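You operate a simulated robot arm through the tools that you are given. There is no shell and no other tool.

Carry out the task below with a simulated robot arm. There is one attempt and no reset: what you move stays moved.

TASK
Stir two spoonfuls of black dye evenly into the white pot.
Fine: all stands on the mortar bench; use the pale paddle, spill nothing, put spoon and paddle back. Set down upright: white spoon, pale paddle.

The check looks at the end state, three seconds after you hand in, the way a careful person would. Anything else that was tipped, shoved, dropped, spilled or broken makes it a failure.

THE ROBOT
A 6-joint arm with a four-finger gripper, fixed in place. Base frame: the origin is on the floor under the middle of its stand, x ahead of it, y to its left, z up. Lengths are in mm, angles in degrees, forces in N, time in s.
It reaches about 1012 mm from its shoulder. Its first joint turns from -166.0 to 166.0 degrees. Payload 3.43 kg.
Tool frame: the origin (TCP) lies between the finger pads and is the grasp point; the fingertips stand 30 mm ahead of it; z points along the fingers, y is the line along which they close. The gripper opens to 120 mm; its body begins 85 mm behind the TCP.
Orientation is that of the tool frame in the base frame, as a unit quaternion [w, x, y, z]. With the fingers straight down and closing along the base's y, the tool's x points along the base's -x, its y along +y and its z along -z.

THE INTERFACE
- The arm moves only by the tool move_arm. Its argument "plan" is text: rows parted by semicolons, each of 7 numbers parted by spaces: the shift along the tool's x, y, z in mm, then the turn, a rotation vector about the tool's x, y, z in degrees, then the closure, from 0 (fully open) to 1 (shut). In form: x y z rx ry rz gripper; .... A call has 1 to 20 rows; each row is the pose to reach, as a shift and turn from the pose commanded when the call began, along the tool's axes at that moment. Each row takes 0.2 s and may step no farther than 50 mm and 8.6 degrees from the row before; otherwise, or with a gripper value out of range, the whole call is refused. A pose out of reach is approached as far as the arm can. The call stops where the force on the tool passes 40 N (or 10 N more than at its start, if that is more) or the arm is blocked; 0.2 s more then pass. Each finger travels about 136.2 mm/s and halts on what it meets, pressing with about 21 N; the grip force reading is that of the motor and also rises with nothing between the fingers. The clock runs only during rows and for 0.2 s after the last one: add rows that repeat a pose to give the fingers time. It gives the time, the measured TCP pose, the force on the tool (base axes), the opening and the grip force at its end, in the units of the frame above (readings bear some noise), with the torque about the TCP (base axes, N m) and any sound that the robot's microphone picked up.
- Cameras (640 x 400 px; columns grow to the right, rows downward): "scene" is fixed at [221.7, 500.2, 1572.3]; the picture's right is [-0.73, -0.68, 0.00], its down [-0.57, 0.62, -0.54] and it looks along [0.37, -0.40, -0.84] (base axes); focal length 214 px, centre (320, 200). "wrist" rides on the gripper at [71, -17, -121] in the tool frame; the picture's right is [0.23, 0.97, 0.00], its down [-0.81, 0.19, -0.55] and it looks along [-0.54, 0.13, 0.83] (tool axes); focal length 275 px, centre (320, 200). There is no depth. A picture from a camera that has moved, and an enlarged one, comes with that camera's place and axes in the base frame and with its lens.
- grab_frame(camera): a new picture of that camera. The clock stands still meanwhile.
- inspect(camera, box): a new picture of the part [left, top, right, bottom] of that camera's present view, enlarged. The clock stands still meanwhile.
- close_job(): hands the job in; it is judged then, once.

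Nothing tells you positions but the pictures and the camera data. Unless the task says otherwise, let go and move clear before handing in.

The tools are called after "Request:" by a JSON object that holds its "api" and its "payload". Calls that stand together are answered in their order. move_arm: Moves the arm, as the interface text tells. Its arguments: {"type":"object","properties":{"plan":{"type":"string"}},"required":["plan"]} The other tools are called the same way: grab_frame (camera) takes a picture; inspect (camera, box) takes an enlarged picture of a part of a camera's view; close_job () hands the job in.

At the start:

```text
time_s: 0.0
position: [327.3, 347.6, 1330.6]
tool_rot: [0.002, 0.0, 1.0, 0.001]
contact_force: [0.5, 0.2, 0.8]
torque: [0.02, -0.01, 0.03]
grip_width: 120.2
finger_force: 0.1
```

scene: 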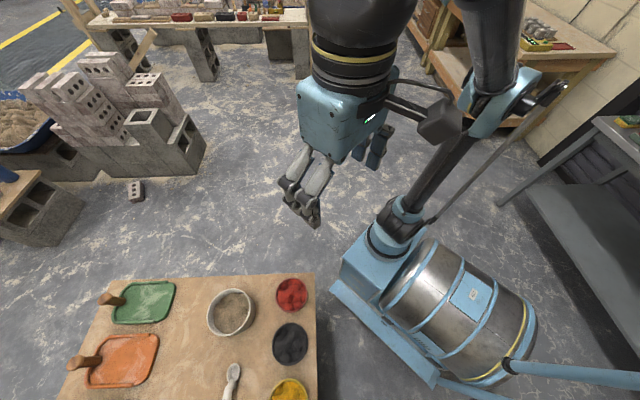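
wrist: 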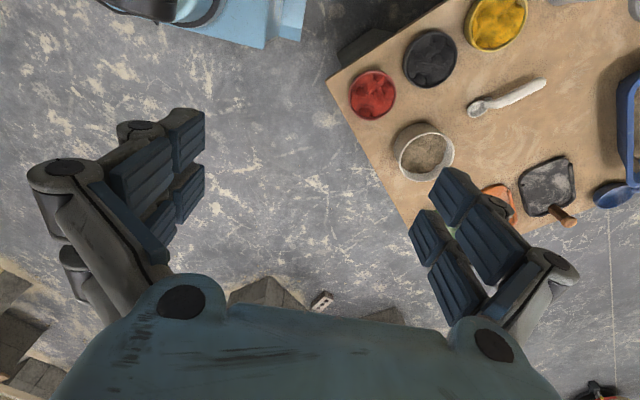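

I see a wooden bench with dye pots (red, black, yellow), a white pot with grey-beige content, a white spoon, and some paddles/trowels. I will look closer before moving anything.

Request:
{"api": "inspect", "payload": {"camera": "scene", "box": [60, 260, 340, 400]}}

Request:
{"api": "inspect", "payload": {"camera": "wrist", "box": [320, 0, 640, 200]}}

Request:
{"api": "inspect", "payload": {"camera": "scene", "box": [0, 0, 320, 200]}}

Request:
{"api": "inspect", "payload": {"camera": "scene", "box": [320, 0, 640, 200]}}

```text
2.29 times, centred on (200, 330) of scene
camera zoom: at [221.7, 500.2, 1572.3], right [-0.73, -0.68, 0.0], down [-0.57, 0.62, -0.54], along [0.37, -0.4, -0.84], focal length 490 px, centre (594, -97)
```

zoom: 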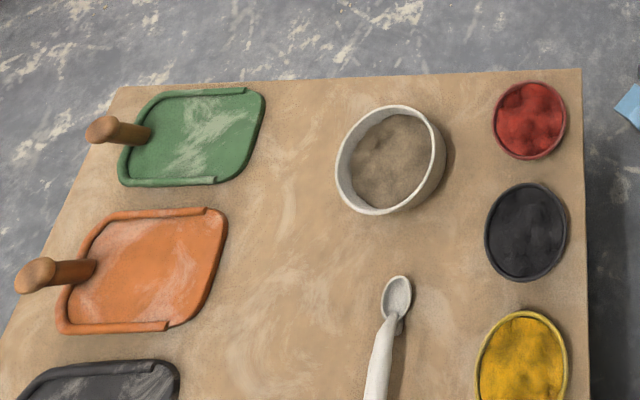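

```text
2.00 times, centred on (480, 100) of wrist
camera zoom: at [256.4, 330.5, 1452.0], right [-0.23, 0.97, 0.0], down [0.81, 0.19, 0.55], along [0.54, 0.13, -0.83], focal length 551 px, centre (0, 400)
```

zoom: 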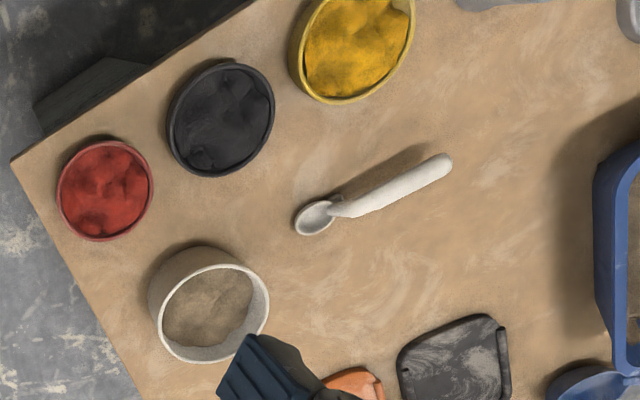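

```text
2.00 times, centred on (160, 100) of scene
camera zoom: at [221.7, 500.2, 1572.3], right [-0.73, -0.68, 0.0], down [-0.57, 0.62, -0.54], along [0.37, -0.4, -0.84], focal length 429 px, centre (640, 400)
```

zoom: 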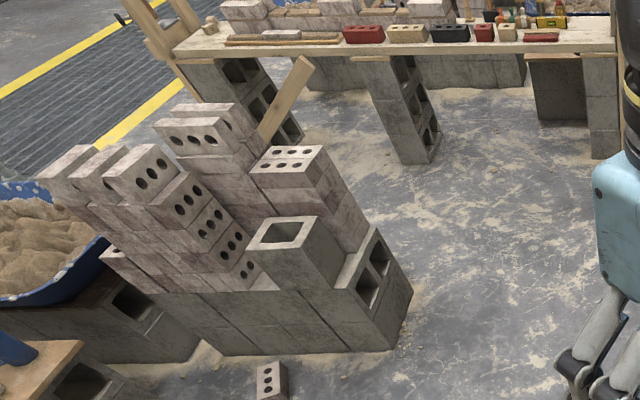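

```text
2.00 times, centred on (480, 100) of scene
camera zoom: at [221.7, 500.2, 1572.3], right [-0.73, -0.68, 0.0], down [-0.57, 0.62, -0.54], along [0.37, -0.4, -0.84], focal length 429 px, centre (0, 400)
```

zoom: 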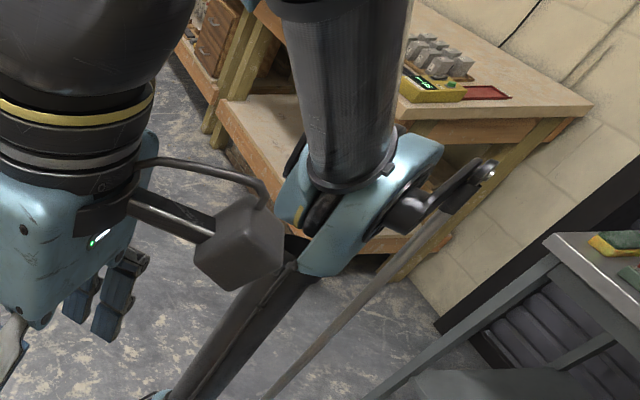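

The three dye pots, the white pot and the white spoon sit on the bench at about z ≈ 800–830, left of the robot. I'll shift the gripper along +y, high up, to view the whole bench with the wrist camera.

Request:
{"api": "move_arm", "payload": {"plan": "0 40 0 0 0 0 0; 0 80 0 0 0 0 0; 0 120 0 0 0 0 0; 0 160 0 0 0 0 0; 0 200 0 0 0 0 0; 0 240 0 0 0 0 0; 0 280 0 0 0 0 0; 0 280 0 0 0 0 0"}}

```text
time_s: 1.8
position: [310.5, 626.6, 1335.1]
tool_rot: [0.007, 0.0, 1.0, 0.001]
contact_force: [-0.5, -1.1, 0.2]
torque: [0.02, -0.01, 0.0]
grip_width: 120.3
finger_force: 0.1
```

The bench should now be below the wrist camera; I'll take new pictures from here.

Request:
{"api": "grab_frame", "payload": {"camera": "wrist"}}

Request:
{"api": "grab_frame", "payload": {"camera": "scene"}}

```text
taken
camera wrist: at [238.6, 609.4, 1455.5], right [-0.23, 0.97, 0.0], down [0.8, 0.19, 0.56], along [0.55, 0.13, -0.83], focal length 275 px, centre (320, 200)
```

wrist: 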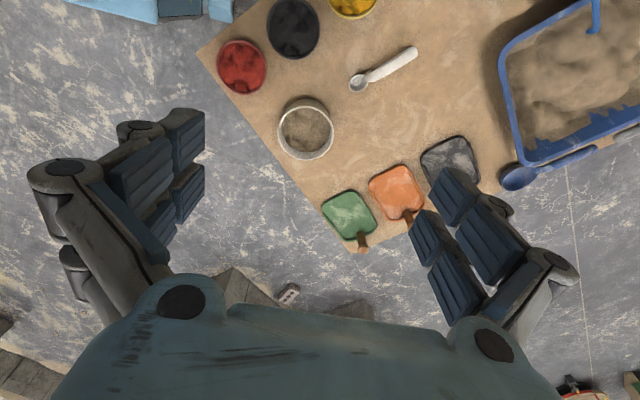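

```text
taken
```

scene: 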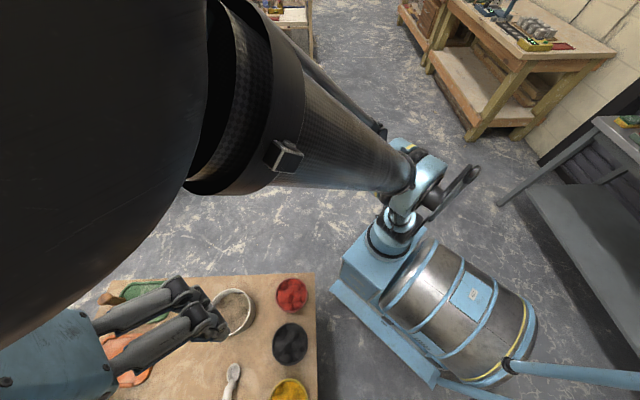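

I see the red, black and yellow dye pots, the white pot, the white spoon, three dustpan-like trays with wooden grips, and a blue mortar tub; the pale paddle is not yet in view. I'll turn the wrist camera 90° to look along +y and over the low-x side of the bench.

Request:
{"api": "move_arm", "payload": {"plan": "12 -21 5 0 0 -8.2 0; 24 -42 10 0 0 -16.4 0; 36 -63 15 0 0 -24.6 0; 48 -84 20 0 0 -32.8 0; 60 -105 25 0 0 -41 0; 72 -126 30 0 0 -49.2 0; 84 -147 35 0 0 -57.4 0; 96 -168 40 0 0 -65.6 0; 108 -189 45 0 0 -73.8 0; 120 -210 50 0 0 -82 0; 127 -228 50 0 0 -90 0; 127 -228 50 0 0 -90 0"}}

Request:
{"api": "grab_frame", "payload": {"camera": "wrist"}}

Request:
{"api": "grab_frame", "payload": {"camera": "scene"}}

```text
time_s: 4.4
position: [183.9, 399.8, 1282.0]
tool_rot: [-0.005, 0.708, -0.706, 0.004]
contact_force: [0.1, -0.3, -1.2]
torque: [0.0, 0.02, 0.03]
grip_width: 119.9
finger_force: 0.1
```

```text
taken
camera wrist: at [200.2, 327.8, 1403.9], right [-0.97, -0.23, -0.01], down [-0.2, 0.81, 0.55], along [-0.12, 0.54, -0.83], focal length 275 px, centre (320, 200)
```

wrist: 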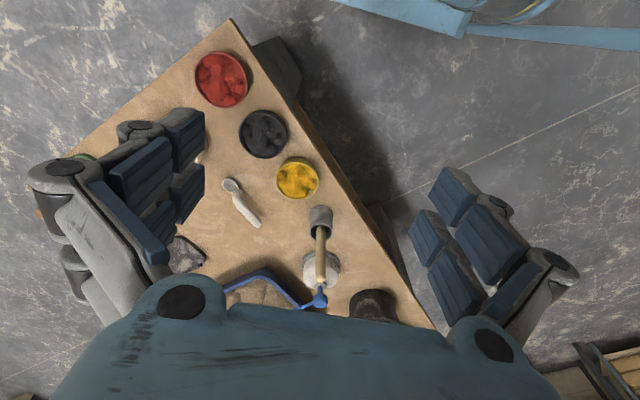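

```text
taken
```

scene: 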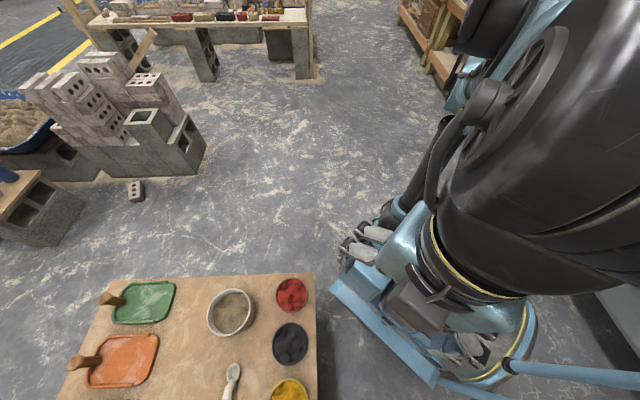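

Further along the bench I see upright tools near image (320, 250) and a dark pot. I'll zoom in there.

Request:
{"api": "inspect", "payload": {"camera": "wrist", "box": [200, 170, 440, 330]}}

```text
2.50 times, centred on (320, 250) of wrist
camera zoom: at [200.2, 327.8, 1403.9], right [-0.97, -0.23, -0.01], down [-0.2, 0.81, 0.55], along [-0.12, 0.54, -0.83], focal length 688 px, centre (320, 75)
```

zoom: 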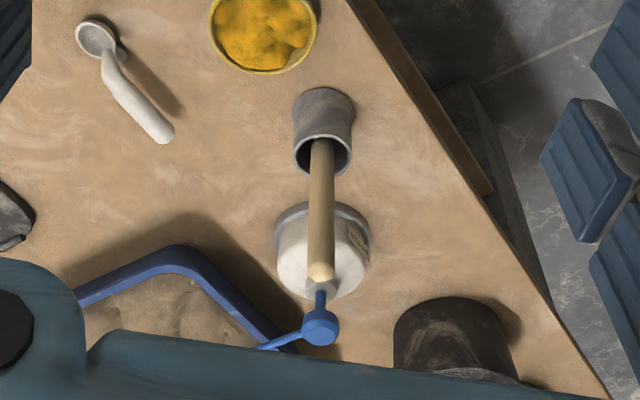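

A pale round stick stands in a grey holder near (100, 750), next to a white bucket with a label, a blue-handled thing and a dark bucket. I'll move further along +y, still high, for a clearer view.

Request:
{"api": "move_arm", "payload": {"plan": "-40 10 0 0 0 0 0; -80 20 0 0 0 0 0; -120 30 0 0 0 0 0; -160 40 0 0 0 0 0; -200 50 0 0 0 0 0; -200 50 0 0 0 0 0"}}

Request:
{"api": "grab_frame", "payload": {"camera": "wrist"}}

Request:
{"api": "inspect", "payload": {"camera": "wrist", "box": [200, 50, 440, 200]}}

Request:
{"api": "inspect", "payload": {"camera": "wrist", "box": [200, 180, 440, 330]}}

```text
time_s: 5.8
position: [135.6, 598.9, 1282.8]
tool_rot: [0.005, -0.707, 0.707, -0.004]
contact_force: [0.3, -0.4, -0.1]
torque: [0.03, 0.05, 0.01]
grip_width: 120.1
finger_force: 0.1
```

```text
taken
camera wrist: at [152.1, 526.6, 1404.1], right [-0.97, -0.23, -0.01], down [-0.2, 0.81, 0.55], along [-0.12, 0.54, -0.83], focal length 275 px, centre (320, 200)
```

wrist: 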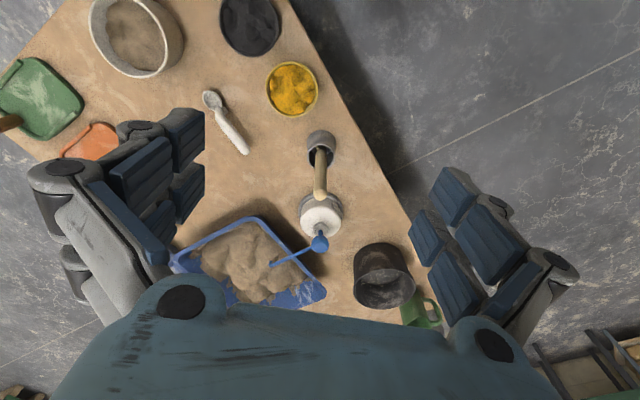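

```text
2.67 times, centred on (320, 125) of wrist
camera zoom: at [152.1, 526.6, 1404.1], right [-0.97, -0.23, -0.01], down [-0.2, 0.81, 0.55], along [-0.12, 0.54, -0.83], focal length 734 px, centre (320, 400)
```

zoom: 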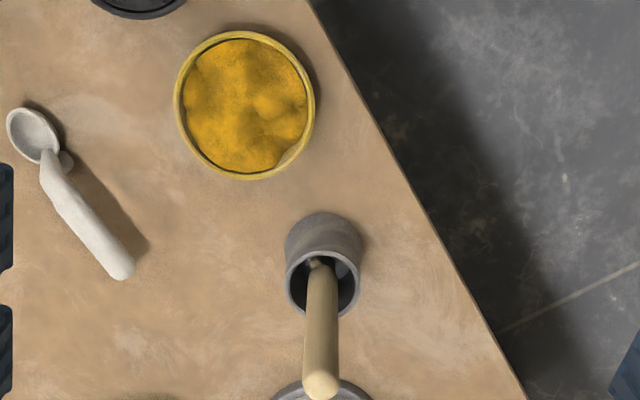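

```text
2.67 times, centred on (320, 255) of wrist
camera zoom: at [152.1, 526.6, 1404.1], right [-0.97, -0.23, -0.01], down [-0.2, 0.81, 0.55], along [-0.12, 0.54, -0.83], focal length 734 px, centre (320, 53)
```

zoom: 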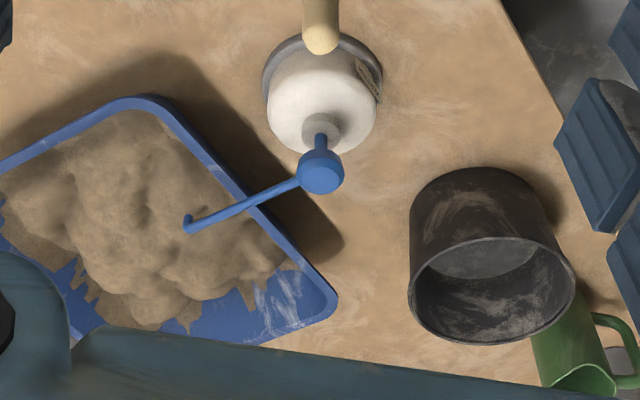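

The bench now makes sense: the dye pots stand in a row along the near edge (red ≈(368,475), black ≈(278,564), yellow ≈(184,653)). The white pot is at ≈(447,622), the spoon runs from ≈(341,716) to (259,803), and the pale paddle stands in a grey cup at ≈(102,753). I'll go above the spoon with the fingers closing across its handle for a closer look.

Request:
{"api": "move_arm", "payload": {"plan": "-10 -9 14 0 0 8.04 0; -20 -19 28 0 0 16.08 0; -30 -28 42 0 0 24.12 0; -40 -38 56 0 0 32.16 0; -50 -47 70 0 0 40.2 0; -60 -56 84 0 0 48.24 0; -70 -65 98 0 0 56.28 0; -80 -75 112 0 0 64.32 0; -90 -84 126 0 0 72.36 0; -100 -94 140 0 0 80.4 0; -110 -103 154 0 0 88.44 0; -120 -112 168 0 0 96.48 0; -130 -122 182 0 0 104.52 0; -140 -131 196 0 0 112.56 0; -150 -140 212 0 0 120.6 0; -158 -150 230 0 0 128.64 0; -166 -159 250 0 0 136.7 0; -166 -159 250 0 0 136.7 0"}}

Request:
{"api": "grab_frame", "payload": {"camera": "wrist"}}

Request:
{"api": "grab_frame", "payload": {"camera": "scene"}}

```text
time_s: 9.6
position: [294.6, 766.5, 1034.8]
tool_rot: [0.005, 0.397, 0.918, 0.003]
contact_force: [0.3, 0.5, 0.5]
torque: [-0.01, -0.01, 0.0]
grip_width: 119.9
finger_force: 0.1
```

```text
taken
camera wrist: at [234.0, 807.8, 1156.0], right [0.55, 0.83, 0.01], down [0.69, -0.46, 0.56], along [0.47, -0.3, -0.83], focal length 275 px, centre (320, 200)
```

wrist: 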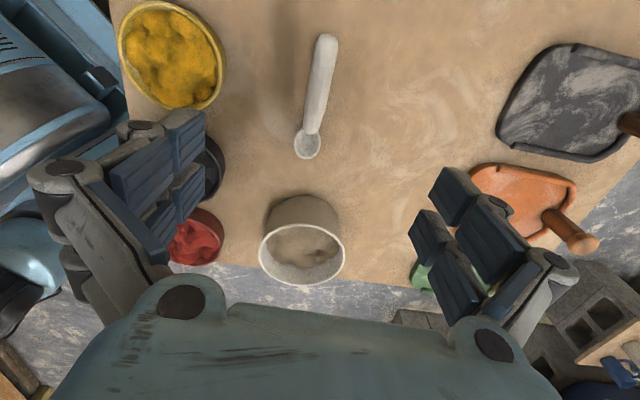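

```text
taken
```

scene: 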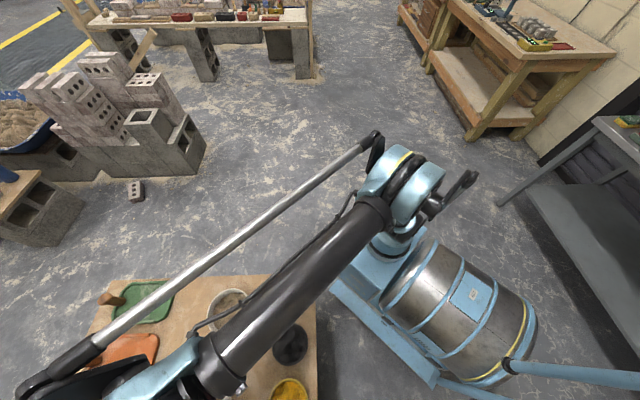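

The spoon is in clear view below the gripper, bowl pointing away from the camera as wanted. I'll zoom in on the spoon and the white pot.

Request:
{"api": "inspect", "payload": {"camera": "wrist", "box": [260, 20, 380, 170]}}

Request:
{"api": "inspect", "payload": {"camera": "wrist", "box": [230, 170, 390, 300]}}

Request:
{"api": "inspect", "payload": {"camera": "wrist", "box": [100, 0, 240, 120]}}

```text
2.67 times, centred on (320, 95) of wrist
camera zoom: at [234.0, 807.8, 1156.0], right [0.55, 0.83, 0.01], down [0.69, -0.46, 0.56], along [0.47, -0.3, -0.83], focal length 734 px, centre (320, 480)
```

zoom: 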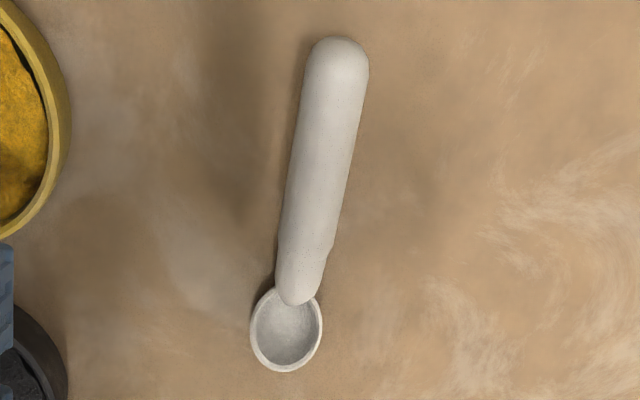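

```text
3.08 times, centred on (310, 235) of wrist
camera zoom: at [234.0, 807.8, 1156.0], right [0.55, 0.83, 0.01], down [0.69, -0.46, 0.56], along [0.47, -0.3, -0.83], focal length 847 px, centre (351, 92)
```

zoom: 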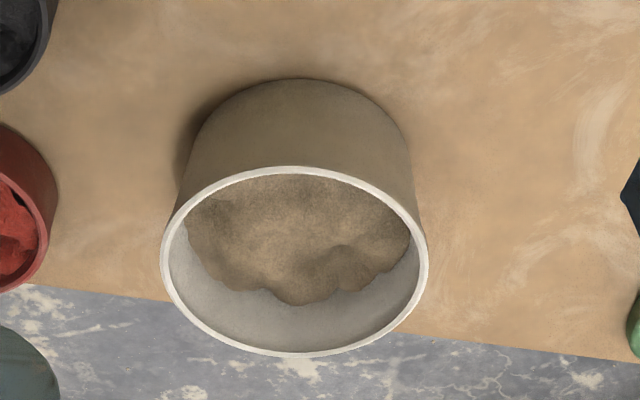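

```text
3.33 times, centred on (170, 60) of wrist
camera zoom: at [234.0, 807.8, 1156.0], right [0.55, 0.83, 0.01], down [0.69, -0.46, 0.56], along [0.47, -0.3, -0.83], focal length 918 px, centre (820, 667)
```

zoom: 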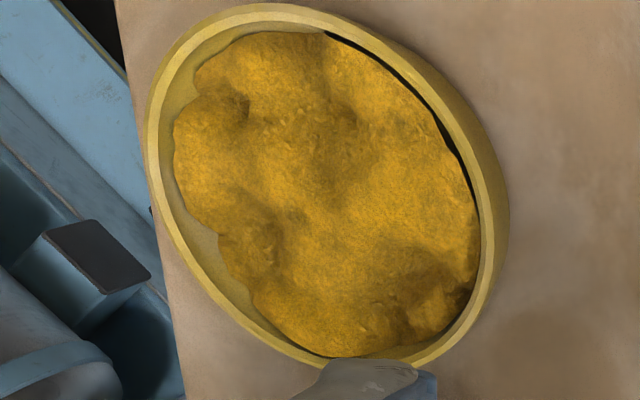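

The spoon's handle is a thick, slightly rising rod (~25 mm), centre roughly from (327,738,825) to (262,801,839), with the bench top near z≈799. I'll straighten the tool, line up over the handle's rear part and come down to z≈940 with a half-open gripper.

Request:
{"api": "move_arm", "payload": {"plan": "10 0 32 0.18 0.13 -0.5 0.2; 20 0 63 0.36 0.26 -1 0.4; 30.1 -0.5 94.6 0.54 0.39 -1.5 0.5; 30.1 -0.5 94.6 0.54 0.39 -1.5 0.5; 30.1 -0.5 94.6 0.54 0.39 -1.5 0.5"}}

Request:
{"api": "grab_frame", "payload": {"camera": "wrist"}}

Request:
{"api": "inspect", "payload": {"camera": "wrist", "box": [220, 0, 420, 200]}}

```text
time_s: 10.8
position: [277.3, 788.5, 940.2]
tool_rot: [0.0, 0.384, 0.923, 0.0]
contact_force: [-0.6, -0.1, 0.2]
torque: [-0.02, -0.03, 0.02]
grip_width: 59.9
finger_force: 0.1
```

```text
taken
camera wrist: at [215.7, 827.5, 1061.8], right [0.53, 0.85, 0.0], down [0.71, -0.44, 0.55], along [0.47, -0.29, -0.83], focal length 275 px, centre (320, 200)
```

wrist: 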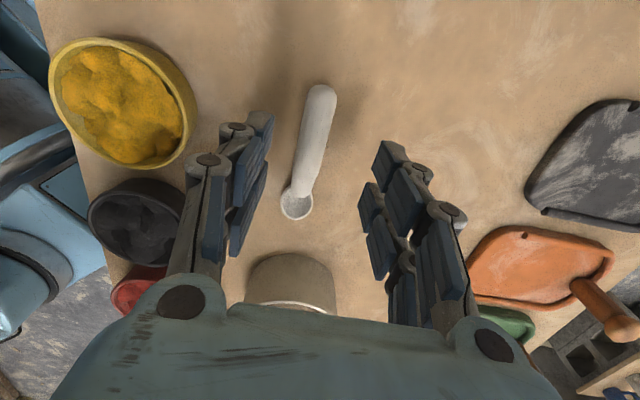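

```text
2.00 times, centred on (320, 100) of wrist
camera zoom: at [215.7, 827.5, 1061.8], right [0.53, 0.85, 0.0], down [0.71, -0.44, 0.55], along [0.47, -0.29, -0.83], focal length 551 px, centre (320, 400)
```

zoom: 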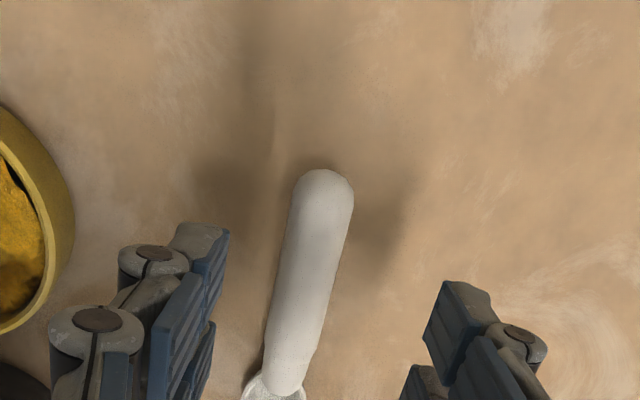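

The tool is now vertical and the handle lies between the open fingers, about 2 mm off-centre and 1.5° off in yaw. I'll correct that and descend most of the way.

Request:
{"api": "move_arm", "payload": {"plan": "0 -0.9 25 0 0 -0.7 0.5; -0.1 -1.8 50 0 0 -1.5 0.5; -0.1 -1.8 70 0 0 -1.5 0.5; -0.1 -1.8 70 0 0 -1.5 0.5"}}

Request:
{"api": "grab_frame", "payload": {"camera": "wrist"}}

```text
time_s: 11.8
position: [276.9, 786.6, 869.9]
tool_rot: [0.0, 0.372, 0.928, -0.001]
contact_force: [-0.1, 0.1, 0.5]
torque: [-0.01, 0.03, -0.02]
grip_width: 60.1
finger_force: 0.0
```

```text
taken
camera wrist: at [214.6, 824.5, 991.5], right [0.51, 0.86, 0.0], down [0.72, -0.42, 0.55], along [0.48, -0.28, -0.83], focal length 275 px, centre (320, 200)
```

wrist: 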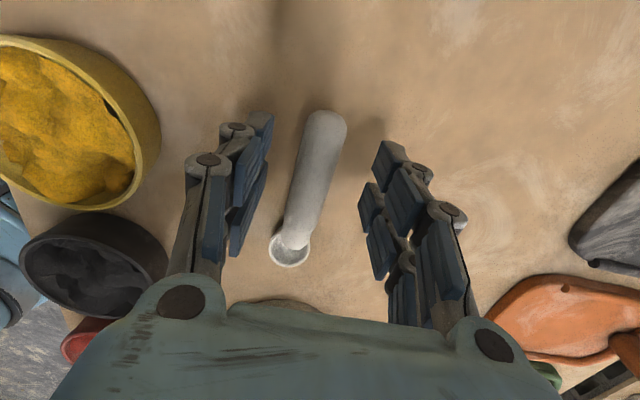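

The handle runs parallel to the fingers, about 2.5 mm to one side. I'll shift, lower to z≈839 and close.

Request:
{"api": "move_arm", "payload": {"plan": "0 -2.5 16 0 0 0 0.5; 0 -2.5 31 0 0 0 0.5; 0 -2.5 31 0 0 0 0.6; 0 -2.5 31 0 0 0 0.7; 0 -2.5 31 0 0 0 0.8; 0 -2.5 31 0 0 0 1; 0 -2.5 31 0 0 0 1; 0 -2.5 31 0 0 0 1"}}

Request:
{"api": "grab_frame", "payload": {"camera": "wrist"}}

```text
time_s: 13.6
position: [275.1, 784.9, 841.1]
tool_rot: [0.0, 0.372, 0.928, 0.001]
contact_force: [0.0, -0.4, 0.4]
torque: [0.05, 0.01, -0.01]
grip_width: 22.7
finger_force: 21.7
```

```text
taken
camera wrist: at [211.9, 822.2, 961.2], right [0.51, 0.86, 0.0], down [0.72, -0.42, 0.55], along [0.48, -0.28, -0.83], focal length 275 px, centre (320, 200)
```

wrist: 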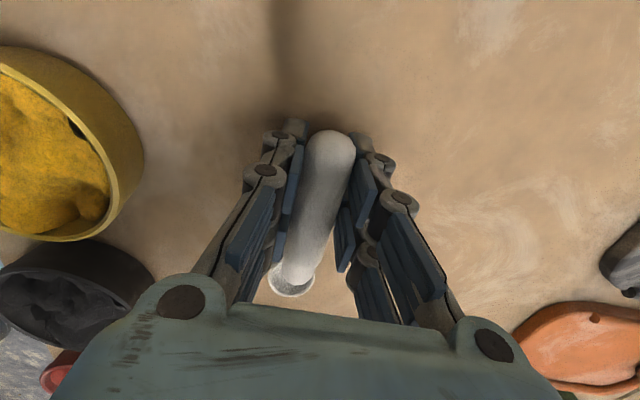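

The spoon is gripped (22.7 mm). I'll lift it straight up and check that it follows level.

Request:
{"api": "move_arm", "payload": {"plan": "0 0 -8 0 0 0 1; 0 0 -20 0 0 0 1; 0 0 -40 0 0 0 1; 0 0 -65 0 0 0 1; 0 0 -95 0 0 0 1; 0 0 -120 0 0 0 1; 0 0 -120 0 0 0 1"}}

Request:
{"api": "grab_frame", "payload": {"camera": "wrist"}}

Request:
{"api": "grab_frame", "payload": {"camera": "scene"}}

```text
time_s: 15.2
position: [272.8, 783.9, 958.4]
tool_rot: [0.0, 0.372, 0.928, 0.0]
contact_force: [-0.4, -0.1, -1.0]
torque: [0.05, 0.05, 0.01]
grip_width: 23.8
finger_force: 21.4
```

```text
taken
camera wrist: at [209.7, 821.8, 1079.6], right [0.51, 0.86, 0.0], down [0.72, -0.42, 0.55], along [0.48, -0.28, -0.83], focal length 275 px, centre (320, 200)
```

wrist: 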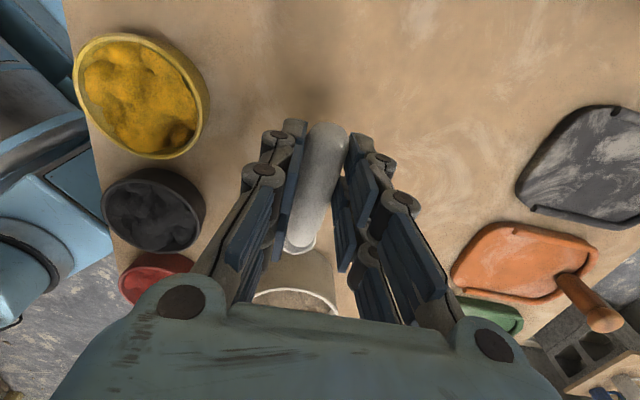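

```text
taken
```

scene: 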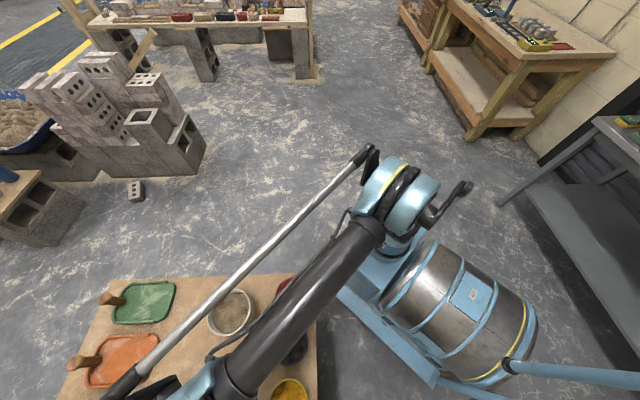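

The spoon's bowl seems to have sagged in the grip. I'll look closely and check whether it is still slipping.

Request:
{"api": "inspect", "payload": {"camera": "wrist", "box": [220, 100, 420, 260]}}

Request:
{"api": "move_arm", "payload": {"plan": "0 0 0 0 0 0 1; 0 0 0 0 0 0 1; 0 0 0 0 0 0 1; 0 0 0 0 0 0 1; 0 0 0 0 0 0 1; 0 0 0 0 0 0 1"}}

Request:
{"api": "inspect", "payload": {"camera": "wrist", "box": [220, 100, 420, 260]}}

```text
2.50 times, centred on (320, 180) of wrist
camera zoom: at [209.7, 821.8, 1079.6], right [0.51, 0.86, 0.0], down [0.72, -0.42, 0.55], along [0.48, -0.28, -0.83], focal length 688 px, centre (320, 250)
```

zoom: 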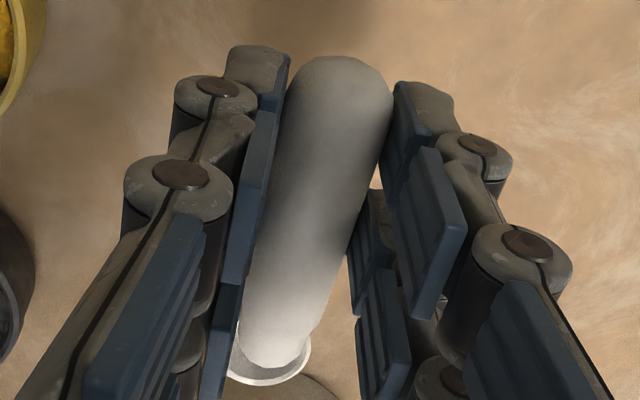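

```text
time_s: 16.6
position: [271.7, 784.9, 958.0]
tool_rot: [0.0, 0.372, 0.928, 0.0]
contact_force: [0.1, 0.4, -0.8]
torque: [0.06, 0.04, 0.0]
grip_width: 23.7
finger_force: 21.2
```

```text
2.50 times, centred on (320, 180) of wrist
camera zoom: at [209.7, 821.9, 1079.4], right [0.51, 0.86, 0.0], down [0.72, -0.42, 0.55], along [0.48, -0.28, -0.83], focal length 688 px, centre (320, 250)
```

zoom: 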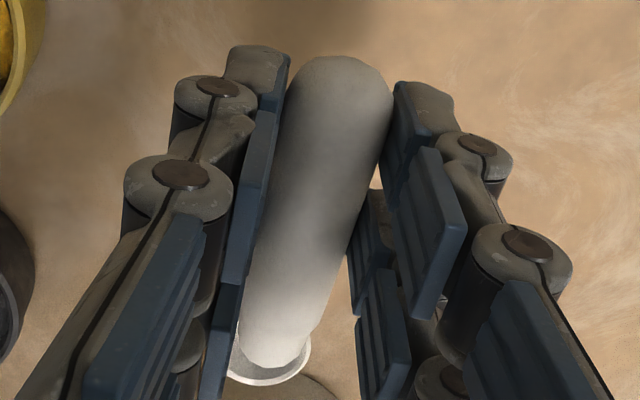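

The spoon is stable now, but it seems to sit lower in the fingers than expected. I'll zoom in further to judge the grip.

Request:
{"api": "inspect", "payload": {"camera": "wrist", "box": [270, 110, 370, 172]}}

Request:
{"api": "inspect", "payload": {"camera": "wrist", "box": [270, 190, 370, 252]}}

```text
6.40 times, centred on (320, 141) of wrist
camera zoom: at [209.7, 821.9, 1079.4], right [0.51, 0.86, 0.0], down [0.72, -0.42, 0.55], along [0.48, -0.28, -0.83], focal length 1762 px, centre (320, 578)
```

zoom: 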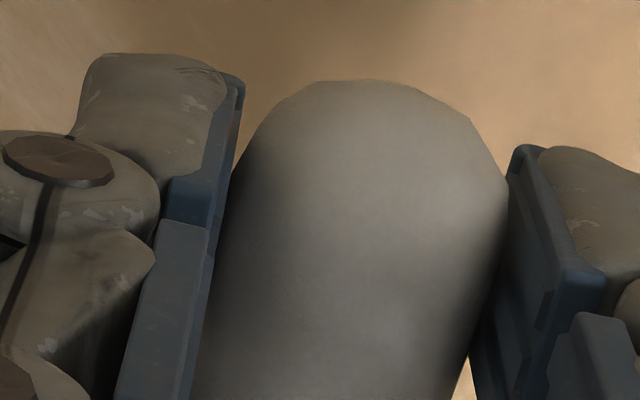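

```text
6.40 times, centred on (320, 221) of wrist
camera zoom: at [209.7, 821.9, 1079.4], right [0.51, 0.86, 0.0], down [0.72, -0.42, 0.55], along [0.48, -0.28, -0.83], focal length 1762 px, centre (320, 66)
```

zoom: 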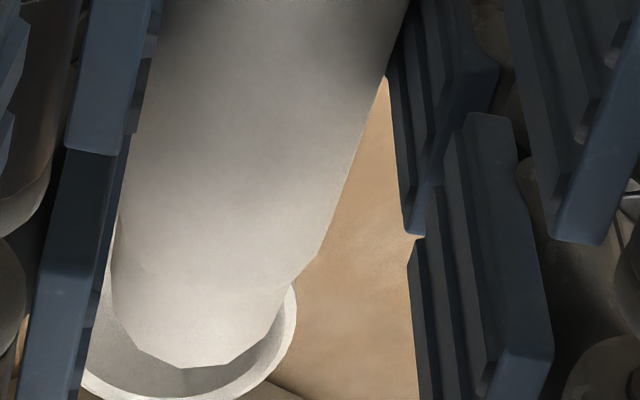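

The spoon slid about 20 mm toward the fingertips because I gripped it too near its rounded end. I'll set it back down level in its place, pitching the bowl up ~8°, and regrip it further forward.

Request:
{"api": "move_arm", "payload": {"plan": "0 0 15 0 -2 0 1; 0 0 30 0 -4 0 1; 0 0 45 0 -6 0 1; 0 0 60 0 -8 0 1; 0 0 72 0 -8 0 1; 0 0 80 0 -8 0 1; 0 0 80 0 -8 0 1"}}

Request:
{"api": "grab_frame", "payload": {"camera": "wrist"}}

Request:
{"api": "inspect", "payload": {"camera": "wrist", "box": [220, 100, 420, 300]}}

```text
time_s: 18.2
position: [272.1, 784.2, 879.8]
tool_rot: [0.065, 0.371, 0.926, -0.026]
contact_force: [0.2, 0.2, -1.4]
torque: [0.05, 0.07, 0.0]
grip_width: 23.7
finger_force: 20.9
```

```text
taken
camera wrist: at [198.1, 833.1, 990.4], right [0.51, 0.86, -0.03], down [0.66, -0.36, 0.66], along [0.56, -0.36, -0.75], focal length 275 px, centre (320, 200)
```

wrist: 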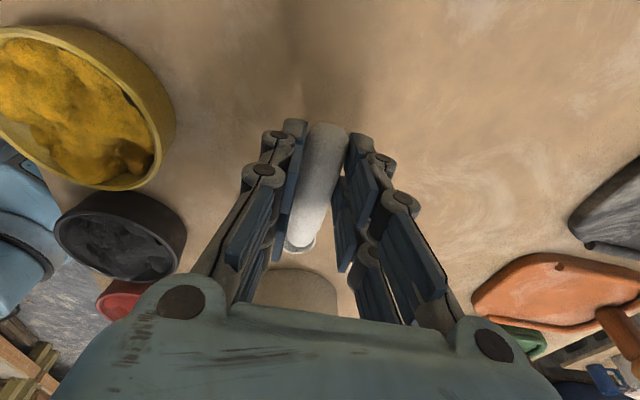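

```text
2.00 times, centred on (320, 200) of wrist
camera zoom: at [198.1, 833.1, 990.4], right [0.51, 0.86, -0.03], down [0.66, -0.36, 0.66], along [0.56, -0.36, -0.75], focal length 551 px, centre (320, 200)
```

zoom: 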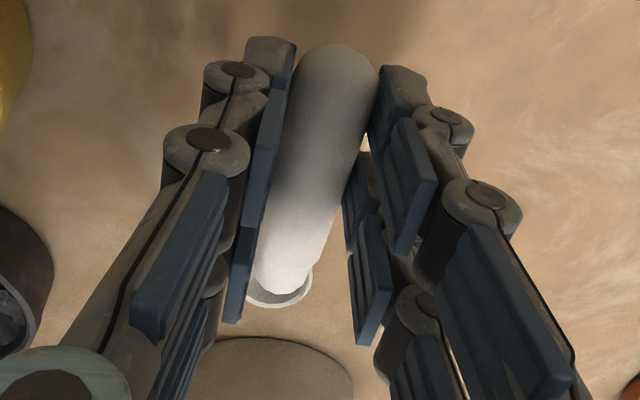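

Now lowering gently in small steps toward the bench, watching the force.

Request:
{"api": "move_arm", "payload": {"plan": "0.4 0 3 0 0 0 1; 0.8 0 6 0 0 0 1; 1.2 0 8 0 0 0 1; 1.2 0 8 0 0 0 1"}}

Request:
{"api": "inspect", "payload": {"camera": "wrist", "box": [220, 100, 420, 300]}}

```text
time_s: 19.2
position: [273.7, 785.5, 871.3]
tool_rot: [0.065, 0.371, 0.926, -0.027]
contact_force: [0.0, 0.3, -0.4]
torque: [0.09, 0.08, -0.01]
grip_width: 23.6
finger_force: 21.0
```

```text
2.00 times, centred on (320, 200) of wrist
camera zoom: at [199.1, 833.0, 982.0], right [0.51, 0.86, -0.03], down [0.66, -0.36, 0.66], along [0.56, -0.36, -0.75], focal length 551 px, centre (320, 200)
```

zoom: 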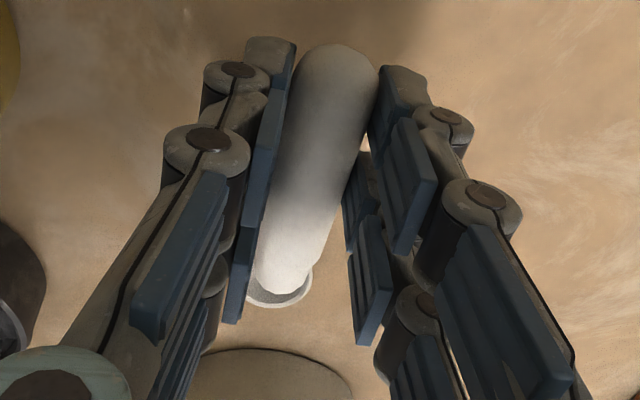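

No clear contact yet. I'll continue a few mm at a time.

Request:
{"api": "move_arm", "payload": {"plan": "0.3 0 2 0 0 0 1; 0.3 0 2 0 0 0 1"}}

Request:
{"api": "move_arm", "payload": {"plan": "0.3 0 2 0 0 0 1; 0.3 0 2 0 0 0 1"}}

Request:
{"api": "move_arm", "payload": {"plan": "0.3 0 2 0 0 0 1; 0.3 0 2 0 0 0 1"}}

```text
time_s: 19.8
position: [273.7, 785.1, 870.4]
tool_rot: [0.064, 0.371, 0.926, -0.025]
contact_force: [-0.2, -0.2, -0.3]
torque: [0.01, 0.07, 0.0]
grip_width: 23.5
finger_force: 20.9
```

```text
time_s: 20.4
position: [272.9, 785.0, 868.5]
tool_rot: [0.065, 0.371, 0.926, -0.026]
contact_force: [-0.7, 0.7, 4.1]
torque: [-0.23, -0.27, 0.04]
grip_width: 23.5
finger_force: 20.6
```

```text
time_s: 21.0
position: [274.5, 784.8, 866.0]
tool_rot: [0.064, 0.371, 0.926, -0.025]
contact_force: [-2.1, 0.6, 6.6]
torque: [-0.37, -0.36, -0.05]
grip_width: 23.7
finger_force: 20.8
```

The spoon's bowl end is resting on the bench (≈4–6 N). I'll relieve the press slightly and open the fingers gently.

Request:
{"api": "move_arm", "payload": {"plan": "-0.3 0 -2 0 0 0 1; -0.3 0 -2 0 0 0 0.79; -0.3 0 -2 0 0 0 0.77; -0.3 0 -2 0 0 0 0.74; -0.3 0 -2 0 0 0 0.7; -0.3 0 -2 0 0 0 0.6; -0.3 0 -2 0 0 0 0.5; -0.3 0 -2 0 0 0 0.5"}}

Request:
{"api": "grab_frame", "payload": {"camera": "wrist"}}

```text
time_s: 22.8
position: [272.6, 784.3, 867.3]
tool_rot: [0.064, 0.371, 0.926, -0.026]
contact_force: [-0.2, -0.2, -0.1]
torque: [0.0, 0.02, 0.0]
grip_width: 60.1
finger_force: 0.0
```

```text
taken
camera wrist: at [199.0, 833.2, 977.3], right [0.51, 0.86, -0.03], down [0.66, -0.36, 0.66], along [0.56, -0.36, -0.75], focal length 275 px, centre (320, 200)
```

wrist: 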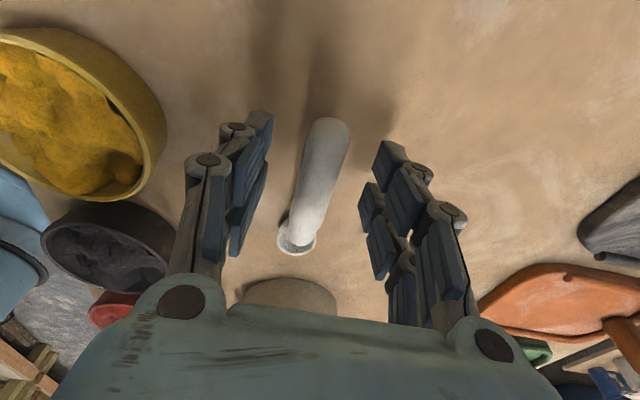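

The spoon stands upright again on the bench. I'll rise with the tool vertical and measure it once more.

Request:
{"api": "move_arm", "payload": {"plan": "-2 0 -20 0 0 0 0.5; -5 0 -40 0 2 0 0.5; -8 0 -60 0 5 0 0.5; -10 0 -72 0 8 0 0.5; -10 0 -72 0 8 0 0.5"}}

Request:
{"api": "grab_frame", "payload": {"camera": "wrist"}}

Request:
{"api": "inspect", "payload": {"camera": "wrist", "box": [240, 80, 400, 240]}}

```text
time_s: 24.0
position: [273.3, 783.7, 939.9]
tool_rot: [0.0, 0.372, 0.928, 0.0]
contact_force: [0.1, -0.7, 0.2]
torque: [0.0, 0.01, 0.03]
grip_width: 60.0
finger_force: 0.1
```

```text
taken
camera wrist: at [211.0, 821.6, 1061.1], right [0.51, 0.86, 0.0], down [0.72, -0.42, 0.55], along [0.48, -0.28, -0.83], focal length 275 px, centre (320, 200)
```

wrist: 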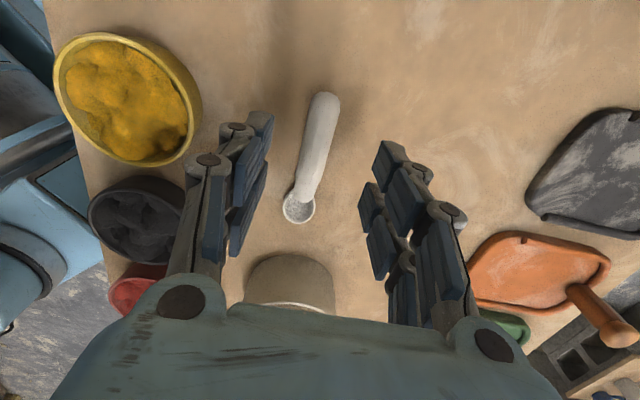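

```text
2.50 times, centred on (320, 160) of wrist
camera zoom: at [211.0, 821.6, 1061.1], right [0.51, 0.86, 0.0], down [0.72, -0.42, 0.55], along [0.48, -0.28, -0.83], focal length 688 px, centre (320, 300)
```

zoom: 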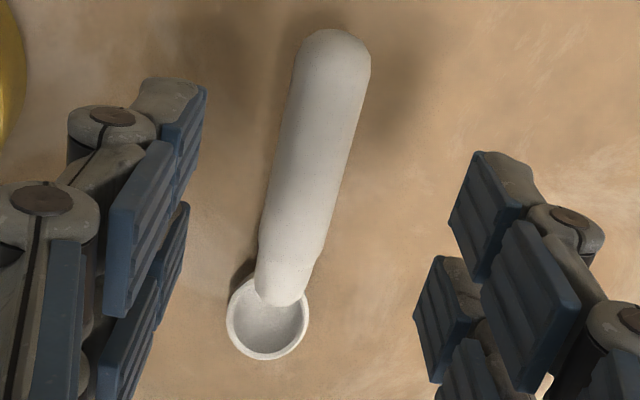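

I'll regrip about 18 mm further toward the bowl so both finger pairs hold the straight part of the handle, with the handle in the middle of the pads.

Request:
{"api": "move_arm", "payload": {"plan": "-9 1 20 0 0 0 0.5; -18 2 50 0 0 0 0.5; -18 2 78 0 0 0 0.5; -18 2 93 0 0 0 0.5; -18 2 93 0 0 0 0.6; -18 2 93 0 0 0 0.7; -18 2 93 0 0 0 0.8; -18 2 93 0 0 0 1; -18 2 93 0 0 0 1; -18 2 93 0 0 0 1; -18 2 93 0 0 0 1"}}

Request:
{"api": "inspect", "payload": {"camera": "wrist", "box": [220, 100, 420, 300]}}

```text
time_s: 26.4
position: [287.1, 775.8, 846.8]
tool_rot: [0.0, 0.373, 0.928, 0.0]
contact_force: [1.0, -0.2, -0.1]
torque: [0.08, 0.05, 0.0]
grip_width: 23.0
finger_force: 21.1
```

```text
2.00 times, centred on (320, 200) of wrist
camera zoom: at [224.6, 812.1, 967.5], right [0.51, 0.86, 0.0], down [0.72, -0.42, 0.55], along [0.48, -0.28, -0.83], focal length 551 px, centre (320, 200)
```

zoom: 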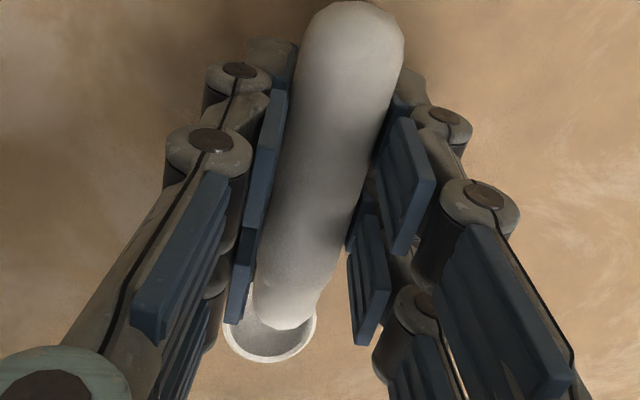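

Gripped at 23.0 mm. Now a slow small lift to check that the spoon stays put in the fingers.

Request:
{"api": "move_arm", "payload": {"plan": "0 0 -3 0 0 0 1; 0 0 -8 0 0 0 1; 0 0 -15 0 0 0 1; 0 0 -25 0 0 0 1; 0 0 -25 0 0 0 1; 0 0 -25 0 0 0 1"}}

Request:
{"api": "inspect", "payload": {"camera": "wrist", "box": [220, 100, 420, 300]}}

```text
time_s: 27.8
position: [289.5, 773.5, 872.0]
tool_rot: [0.0, 0.373, 0.928, 0.0]
contact_force: [-0.3, 0.1, -0.4]
torque: [0.06, 0.04, 0.02]
grip_width: 22.8
finger_force: 21.4
```

```text
2.00 times, centred on (320, 200) of wrist
camera zoom: at [226.1, 811.6, 993.4], right [0.51, 0.86, 0.0], down [0.72, -0.42, 0.55], along [0.48, -0.28, -0.83], focal length 551 px, centre (320, 200)
```

zoom: 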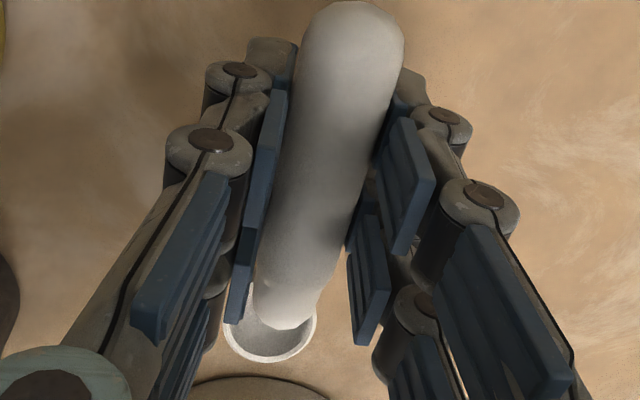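

The grip now holds firmly with no slip. I'll rise and carry the spoon toward the black pot, turning so the bowl points across the bench edge (heading 45°), with the pot ahead of the camera.

Request:
{"api": "move_arm", "payload": {"plan": "0 0 -25 0 0 0 1; 0 0 -60 0 0 0 1; -12 -22 -85 0 0 -8 1; -24 -44 -100 0 0 -16 1; -36 -66 -108 0 0 -24 1; -48 -88 -108 0 0 -32 1; -60 -110 -108 0 0 -40 1; -72 -132 -108 0 0 -48 1; -84 -154 -108 0 0 -56 1; -96 -176 -108 0 0 -64 1; -108 -198 -108 0 0 -72 1; -120 -220 -108 0 0 -80 1; -135 -243 -108 0 0 -88.4 1; -135 -243 -108 0 0 -88.8 1; -135 -243 -108 0 0 -88.8 1"}}

Request:
{"api": "grab_frame", "payload": {"camera": "wrist"}}

Request:
{"api": "grab_frame", "payload": {"camera": "scene"}}

```text
time_s: 31.0
position: [218.1, 504.5, 980.1]
tool_rot: [0.0, -0.385, 0.923, 0.0]
contact_force: [0.9, -0.2, -0.7]
torque: [-0.06, 0.01, -0.01]
grip_width: 23.1
finger_force: 20.8
```

```text
taken
camera wrist: at [180.5, 442.5, 1101.6], right [-0.85, 0.52, 0.0], down [0.44, 0.71, 0.55], along [0.29, 0.47, -0.83], focal length 275 px, centre (320, 200)
```

wrist: 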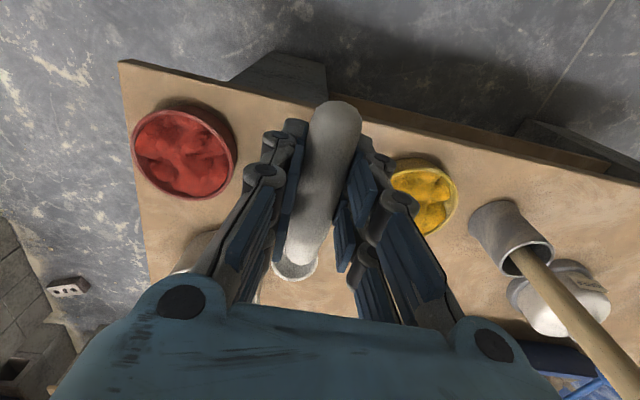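

```text
taken
```

scene: 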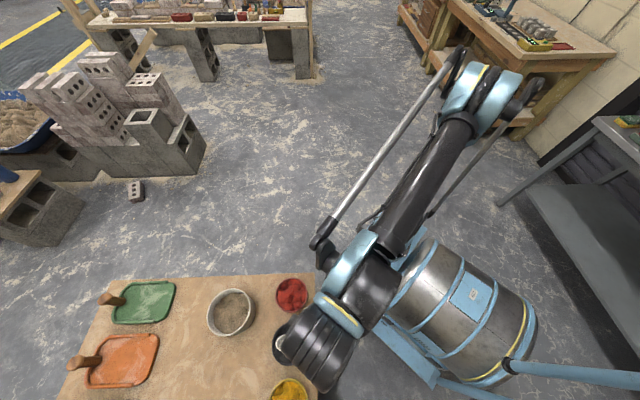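

The spoon's bowl is over the black pot, but the fingers hide the pot from the wrist camera. I'll sidestep to see the black pot clearly and fix its centre and dye level.

Request:
{"api": "move_arm", "payload": {"plan": "-2 40 0 0 0 0 1; -4 80 0 0 0 0 1; -6 120 0 0 0 0 1; -6 120 0 0 0 0 1"}}

Request:
{"api": "grab_frame", "payload": {"camera": "wrist"}}

Request:
{"api": "inspect", "payload": {"camera": "wrist", "box": [100, 70, 260, 220]}}

Request:
{"api": "inspect", "payload": {"camera": "scene", "box": [200, 260, 340, 400]}}

```text
time_s: 32.0
position: [135.1, 592.4, 979.4]
tool_rot: [-0.001, -0.383, 0.924, 0.0]
contact_force: [0.2, -0.9, -1.8]
torque: [-0.04, 0.04, 0.0]
grip_width: 22.9
finger_force: 21.4
```

```text
taken
camera wrist: at [97.4, 530.7, 1101.1], right [-0.85, 0.52, 0.0], down [0.44, 0.71, 0.55], along [0.29, 0.47, -0.83], focal length 275 px, centre (320, 200)
```

wrist: 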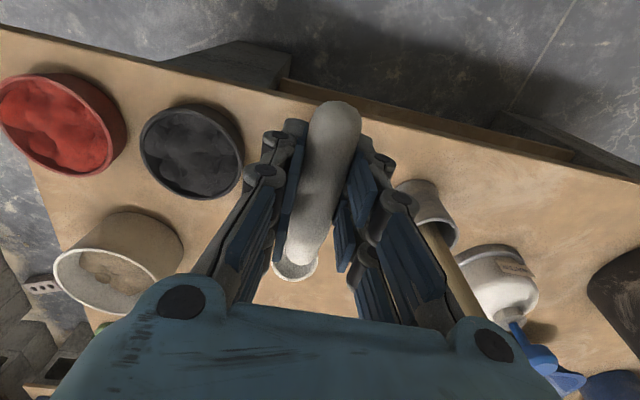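

```text
2.67 times, centred on (180, 145) of wrist
camera zoom: at [97.4, 530.7, 1101.1], right [-0.85, 0.52, 0.0], down [0.44, 0.71, 0.55], along [0.29, 0.47, -0.83], focal length 734 px, centre (693, 347)
```

zoom: 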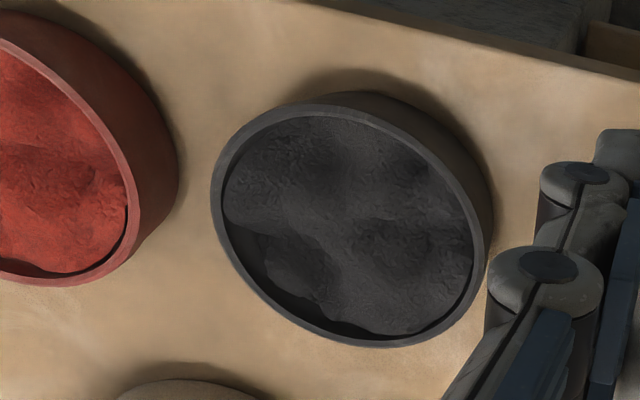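

```text
2.86 times, centred on (270, 330) of scene
camera zoom: at [221.7, 500.2, 1572.3], right [-0.73, -0.68, 0.0], down [-0.57, 0.62, -0.54], along [0.37, -0.4, -0.84], focal length 613 px, centre (463, -171)
```

zoom: 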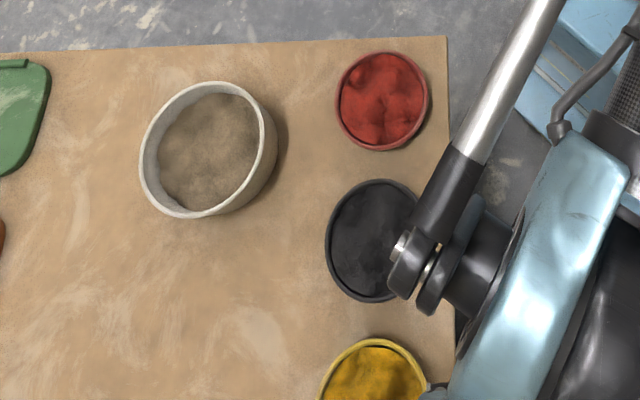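

I now have the black pot's centre at about (279, 563.5) with its rim near z≈828. I'll return to just outside the pot with the tool vertical, ready for a pitched scoop.

Request:
{"api": "move_arm", "payload": {"plan": "-5 -41 13 0 0 0 1; -10 -82 26 0 0 0 1; -14.3 -123 39.4 0 0 0 1; -14.3 -123 39.4 0 0 0 1; -14.3 -123 39.4 0 0 0 1"}}

Request:
{"api": "inspect", "payload": {"camera": "scene", "box": [220, 270, 360, 400]}}

Request:
{"api": "grab_frame", "payload": {"camera": "wrist"}}

```text
time_s: 33.2
position: [233.9, 516.1, 940.2]
tool_rot: [0.0, -0.384, 0.923, -0.001]
contact_force: [-0.4, -0.8, -1.1]
torque: [-0.03, 0.02, -0.01]
grip_width: 22.9
finger_force: 21.1
```

```text
3.08 times, centred on (290, 335) of scene
camera zoom: at [221.7, 500.2, 1572.3], right [-0.73, -0.68, 0.0], down [-0.57, 0.62, -0.54], along [0.37, -0.4, -0.84], focal length 660 px, centre (412, -215)
```

zoom: 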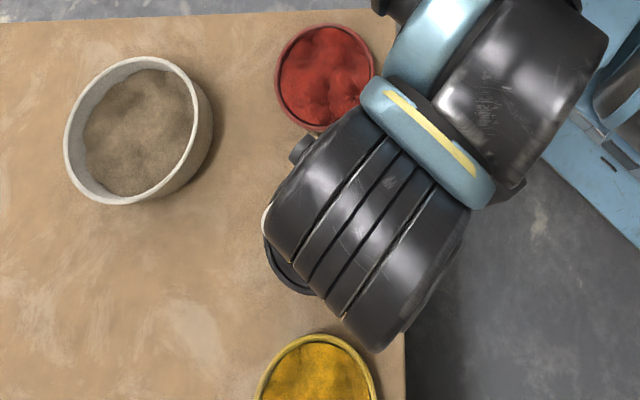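

```text
taken
camera wrist: at [196.4, 453.9, 1061.5], right [-0.85, 0.52, 0.0], down [0.44, 0.71, 0.55], along [0.29, 0.47, -0.83], focal length 275 px, centre (320, 200)
```

wrist: 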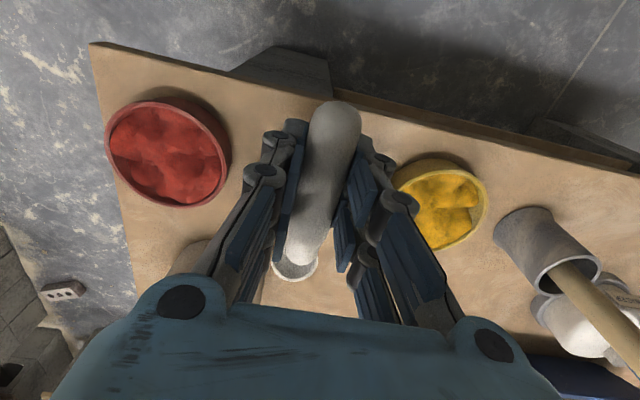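

Everything is lined up. Now the first scoop: pitch the bowl down, dip just below the dye surface, push forward while levelling, and rise.

Request:
{"api": "move_arm", "payload": {"plan": "1 0 0 0 7.5 0 1; 1.5 0 2 0 15 0 1; 1.5 0 5 0 22.5 0 1; 1.5 0 12 0 30 0 1; 1.5 0 26 0 30 0 1; 1.5 0 38 0 30 0 1; 1.5 0 45 0 30 0 1; 1.5 0 48 0 30 0 1; 1.5 0 54 0 25 0 1; 2.5 0 59.6 0 20 0 1; 2.5 0 63 0 15 0 1; 2.5 0 65 0 12 0 1; 2.5 0 55 0 7 0 1; 2.5 0 40 0 3 0 1; 2.5 0 20 0 0 0 1; 2.5 0 0 0 0 0 1; 2.5 0 0 0 0 0 1"}}

Request:
{"api": "grab_frame", "payload": {"camera": "wrist"}}

Request:
{"api": "inspect", "payload": {"camera": "wrist", "box": [240, 180, 380, 300]}}

```text
time_s: 36.8
position: [231.8, 514.6, 941.4]
tool_rot: [0.0, -0.383, 0.924, -0.001]
contact_force: [-0.2, -0.3, -0.4]
torque: [-0.04, 0.06, -0.02]
grip_width: 22.8
finger_force: 21.4
```

```text
taken
camera wrist: at [194.1, 451.6, 1062.4], right [-0.85, 0.52, 0.0], down [0.44, 0.71, 0.55], along [0.29, 0.47, -0.83], focal length 275 px, centre (320, 200)
```

wrist: 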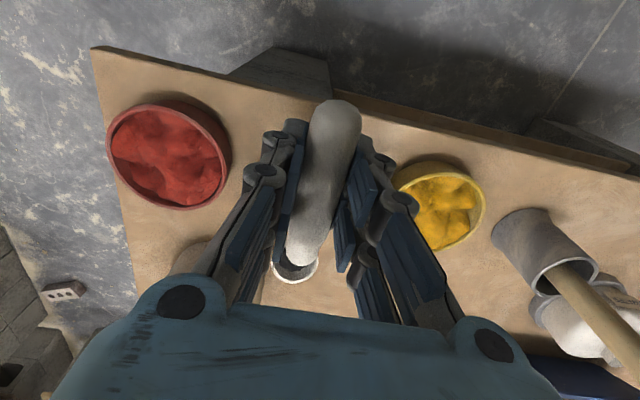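

```text
3.33 times, centred on (310, 240) of wrist
camera zoom: at [194.1, 451.6, 1062.4], right [-0.85, 0.52, 0.0], down [0.44, 0.71, 0.55], along [0.29, 0.47, -0.83], focal length 918 px, centre (353, 67)
```

zoom: 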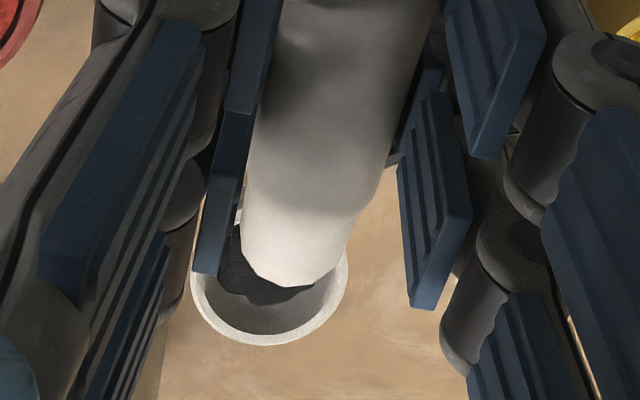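

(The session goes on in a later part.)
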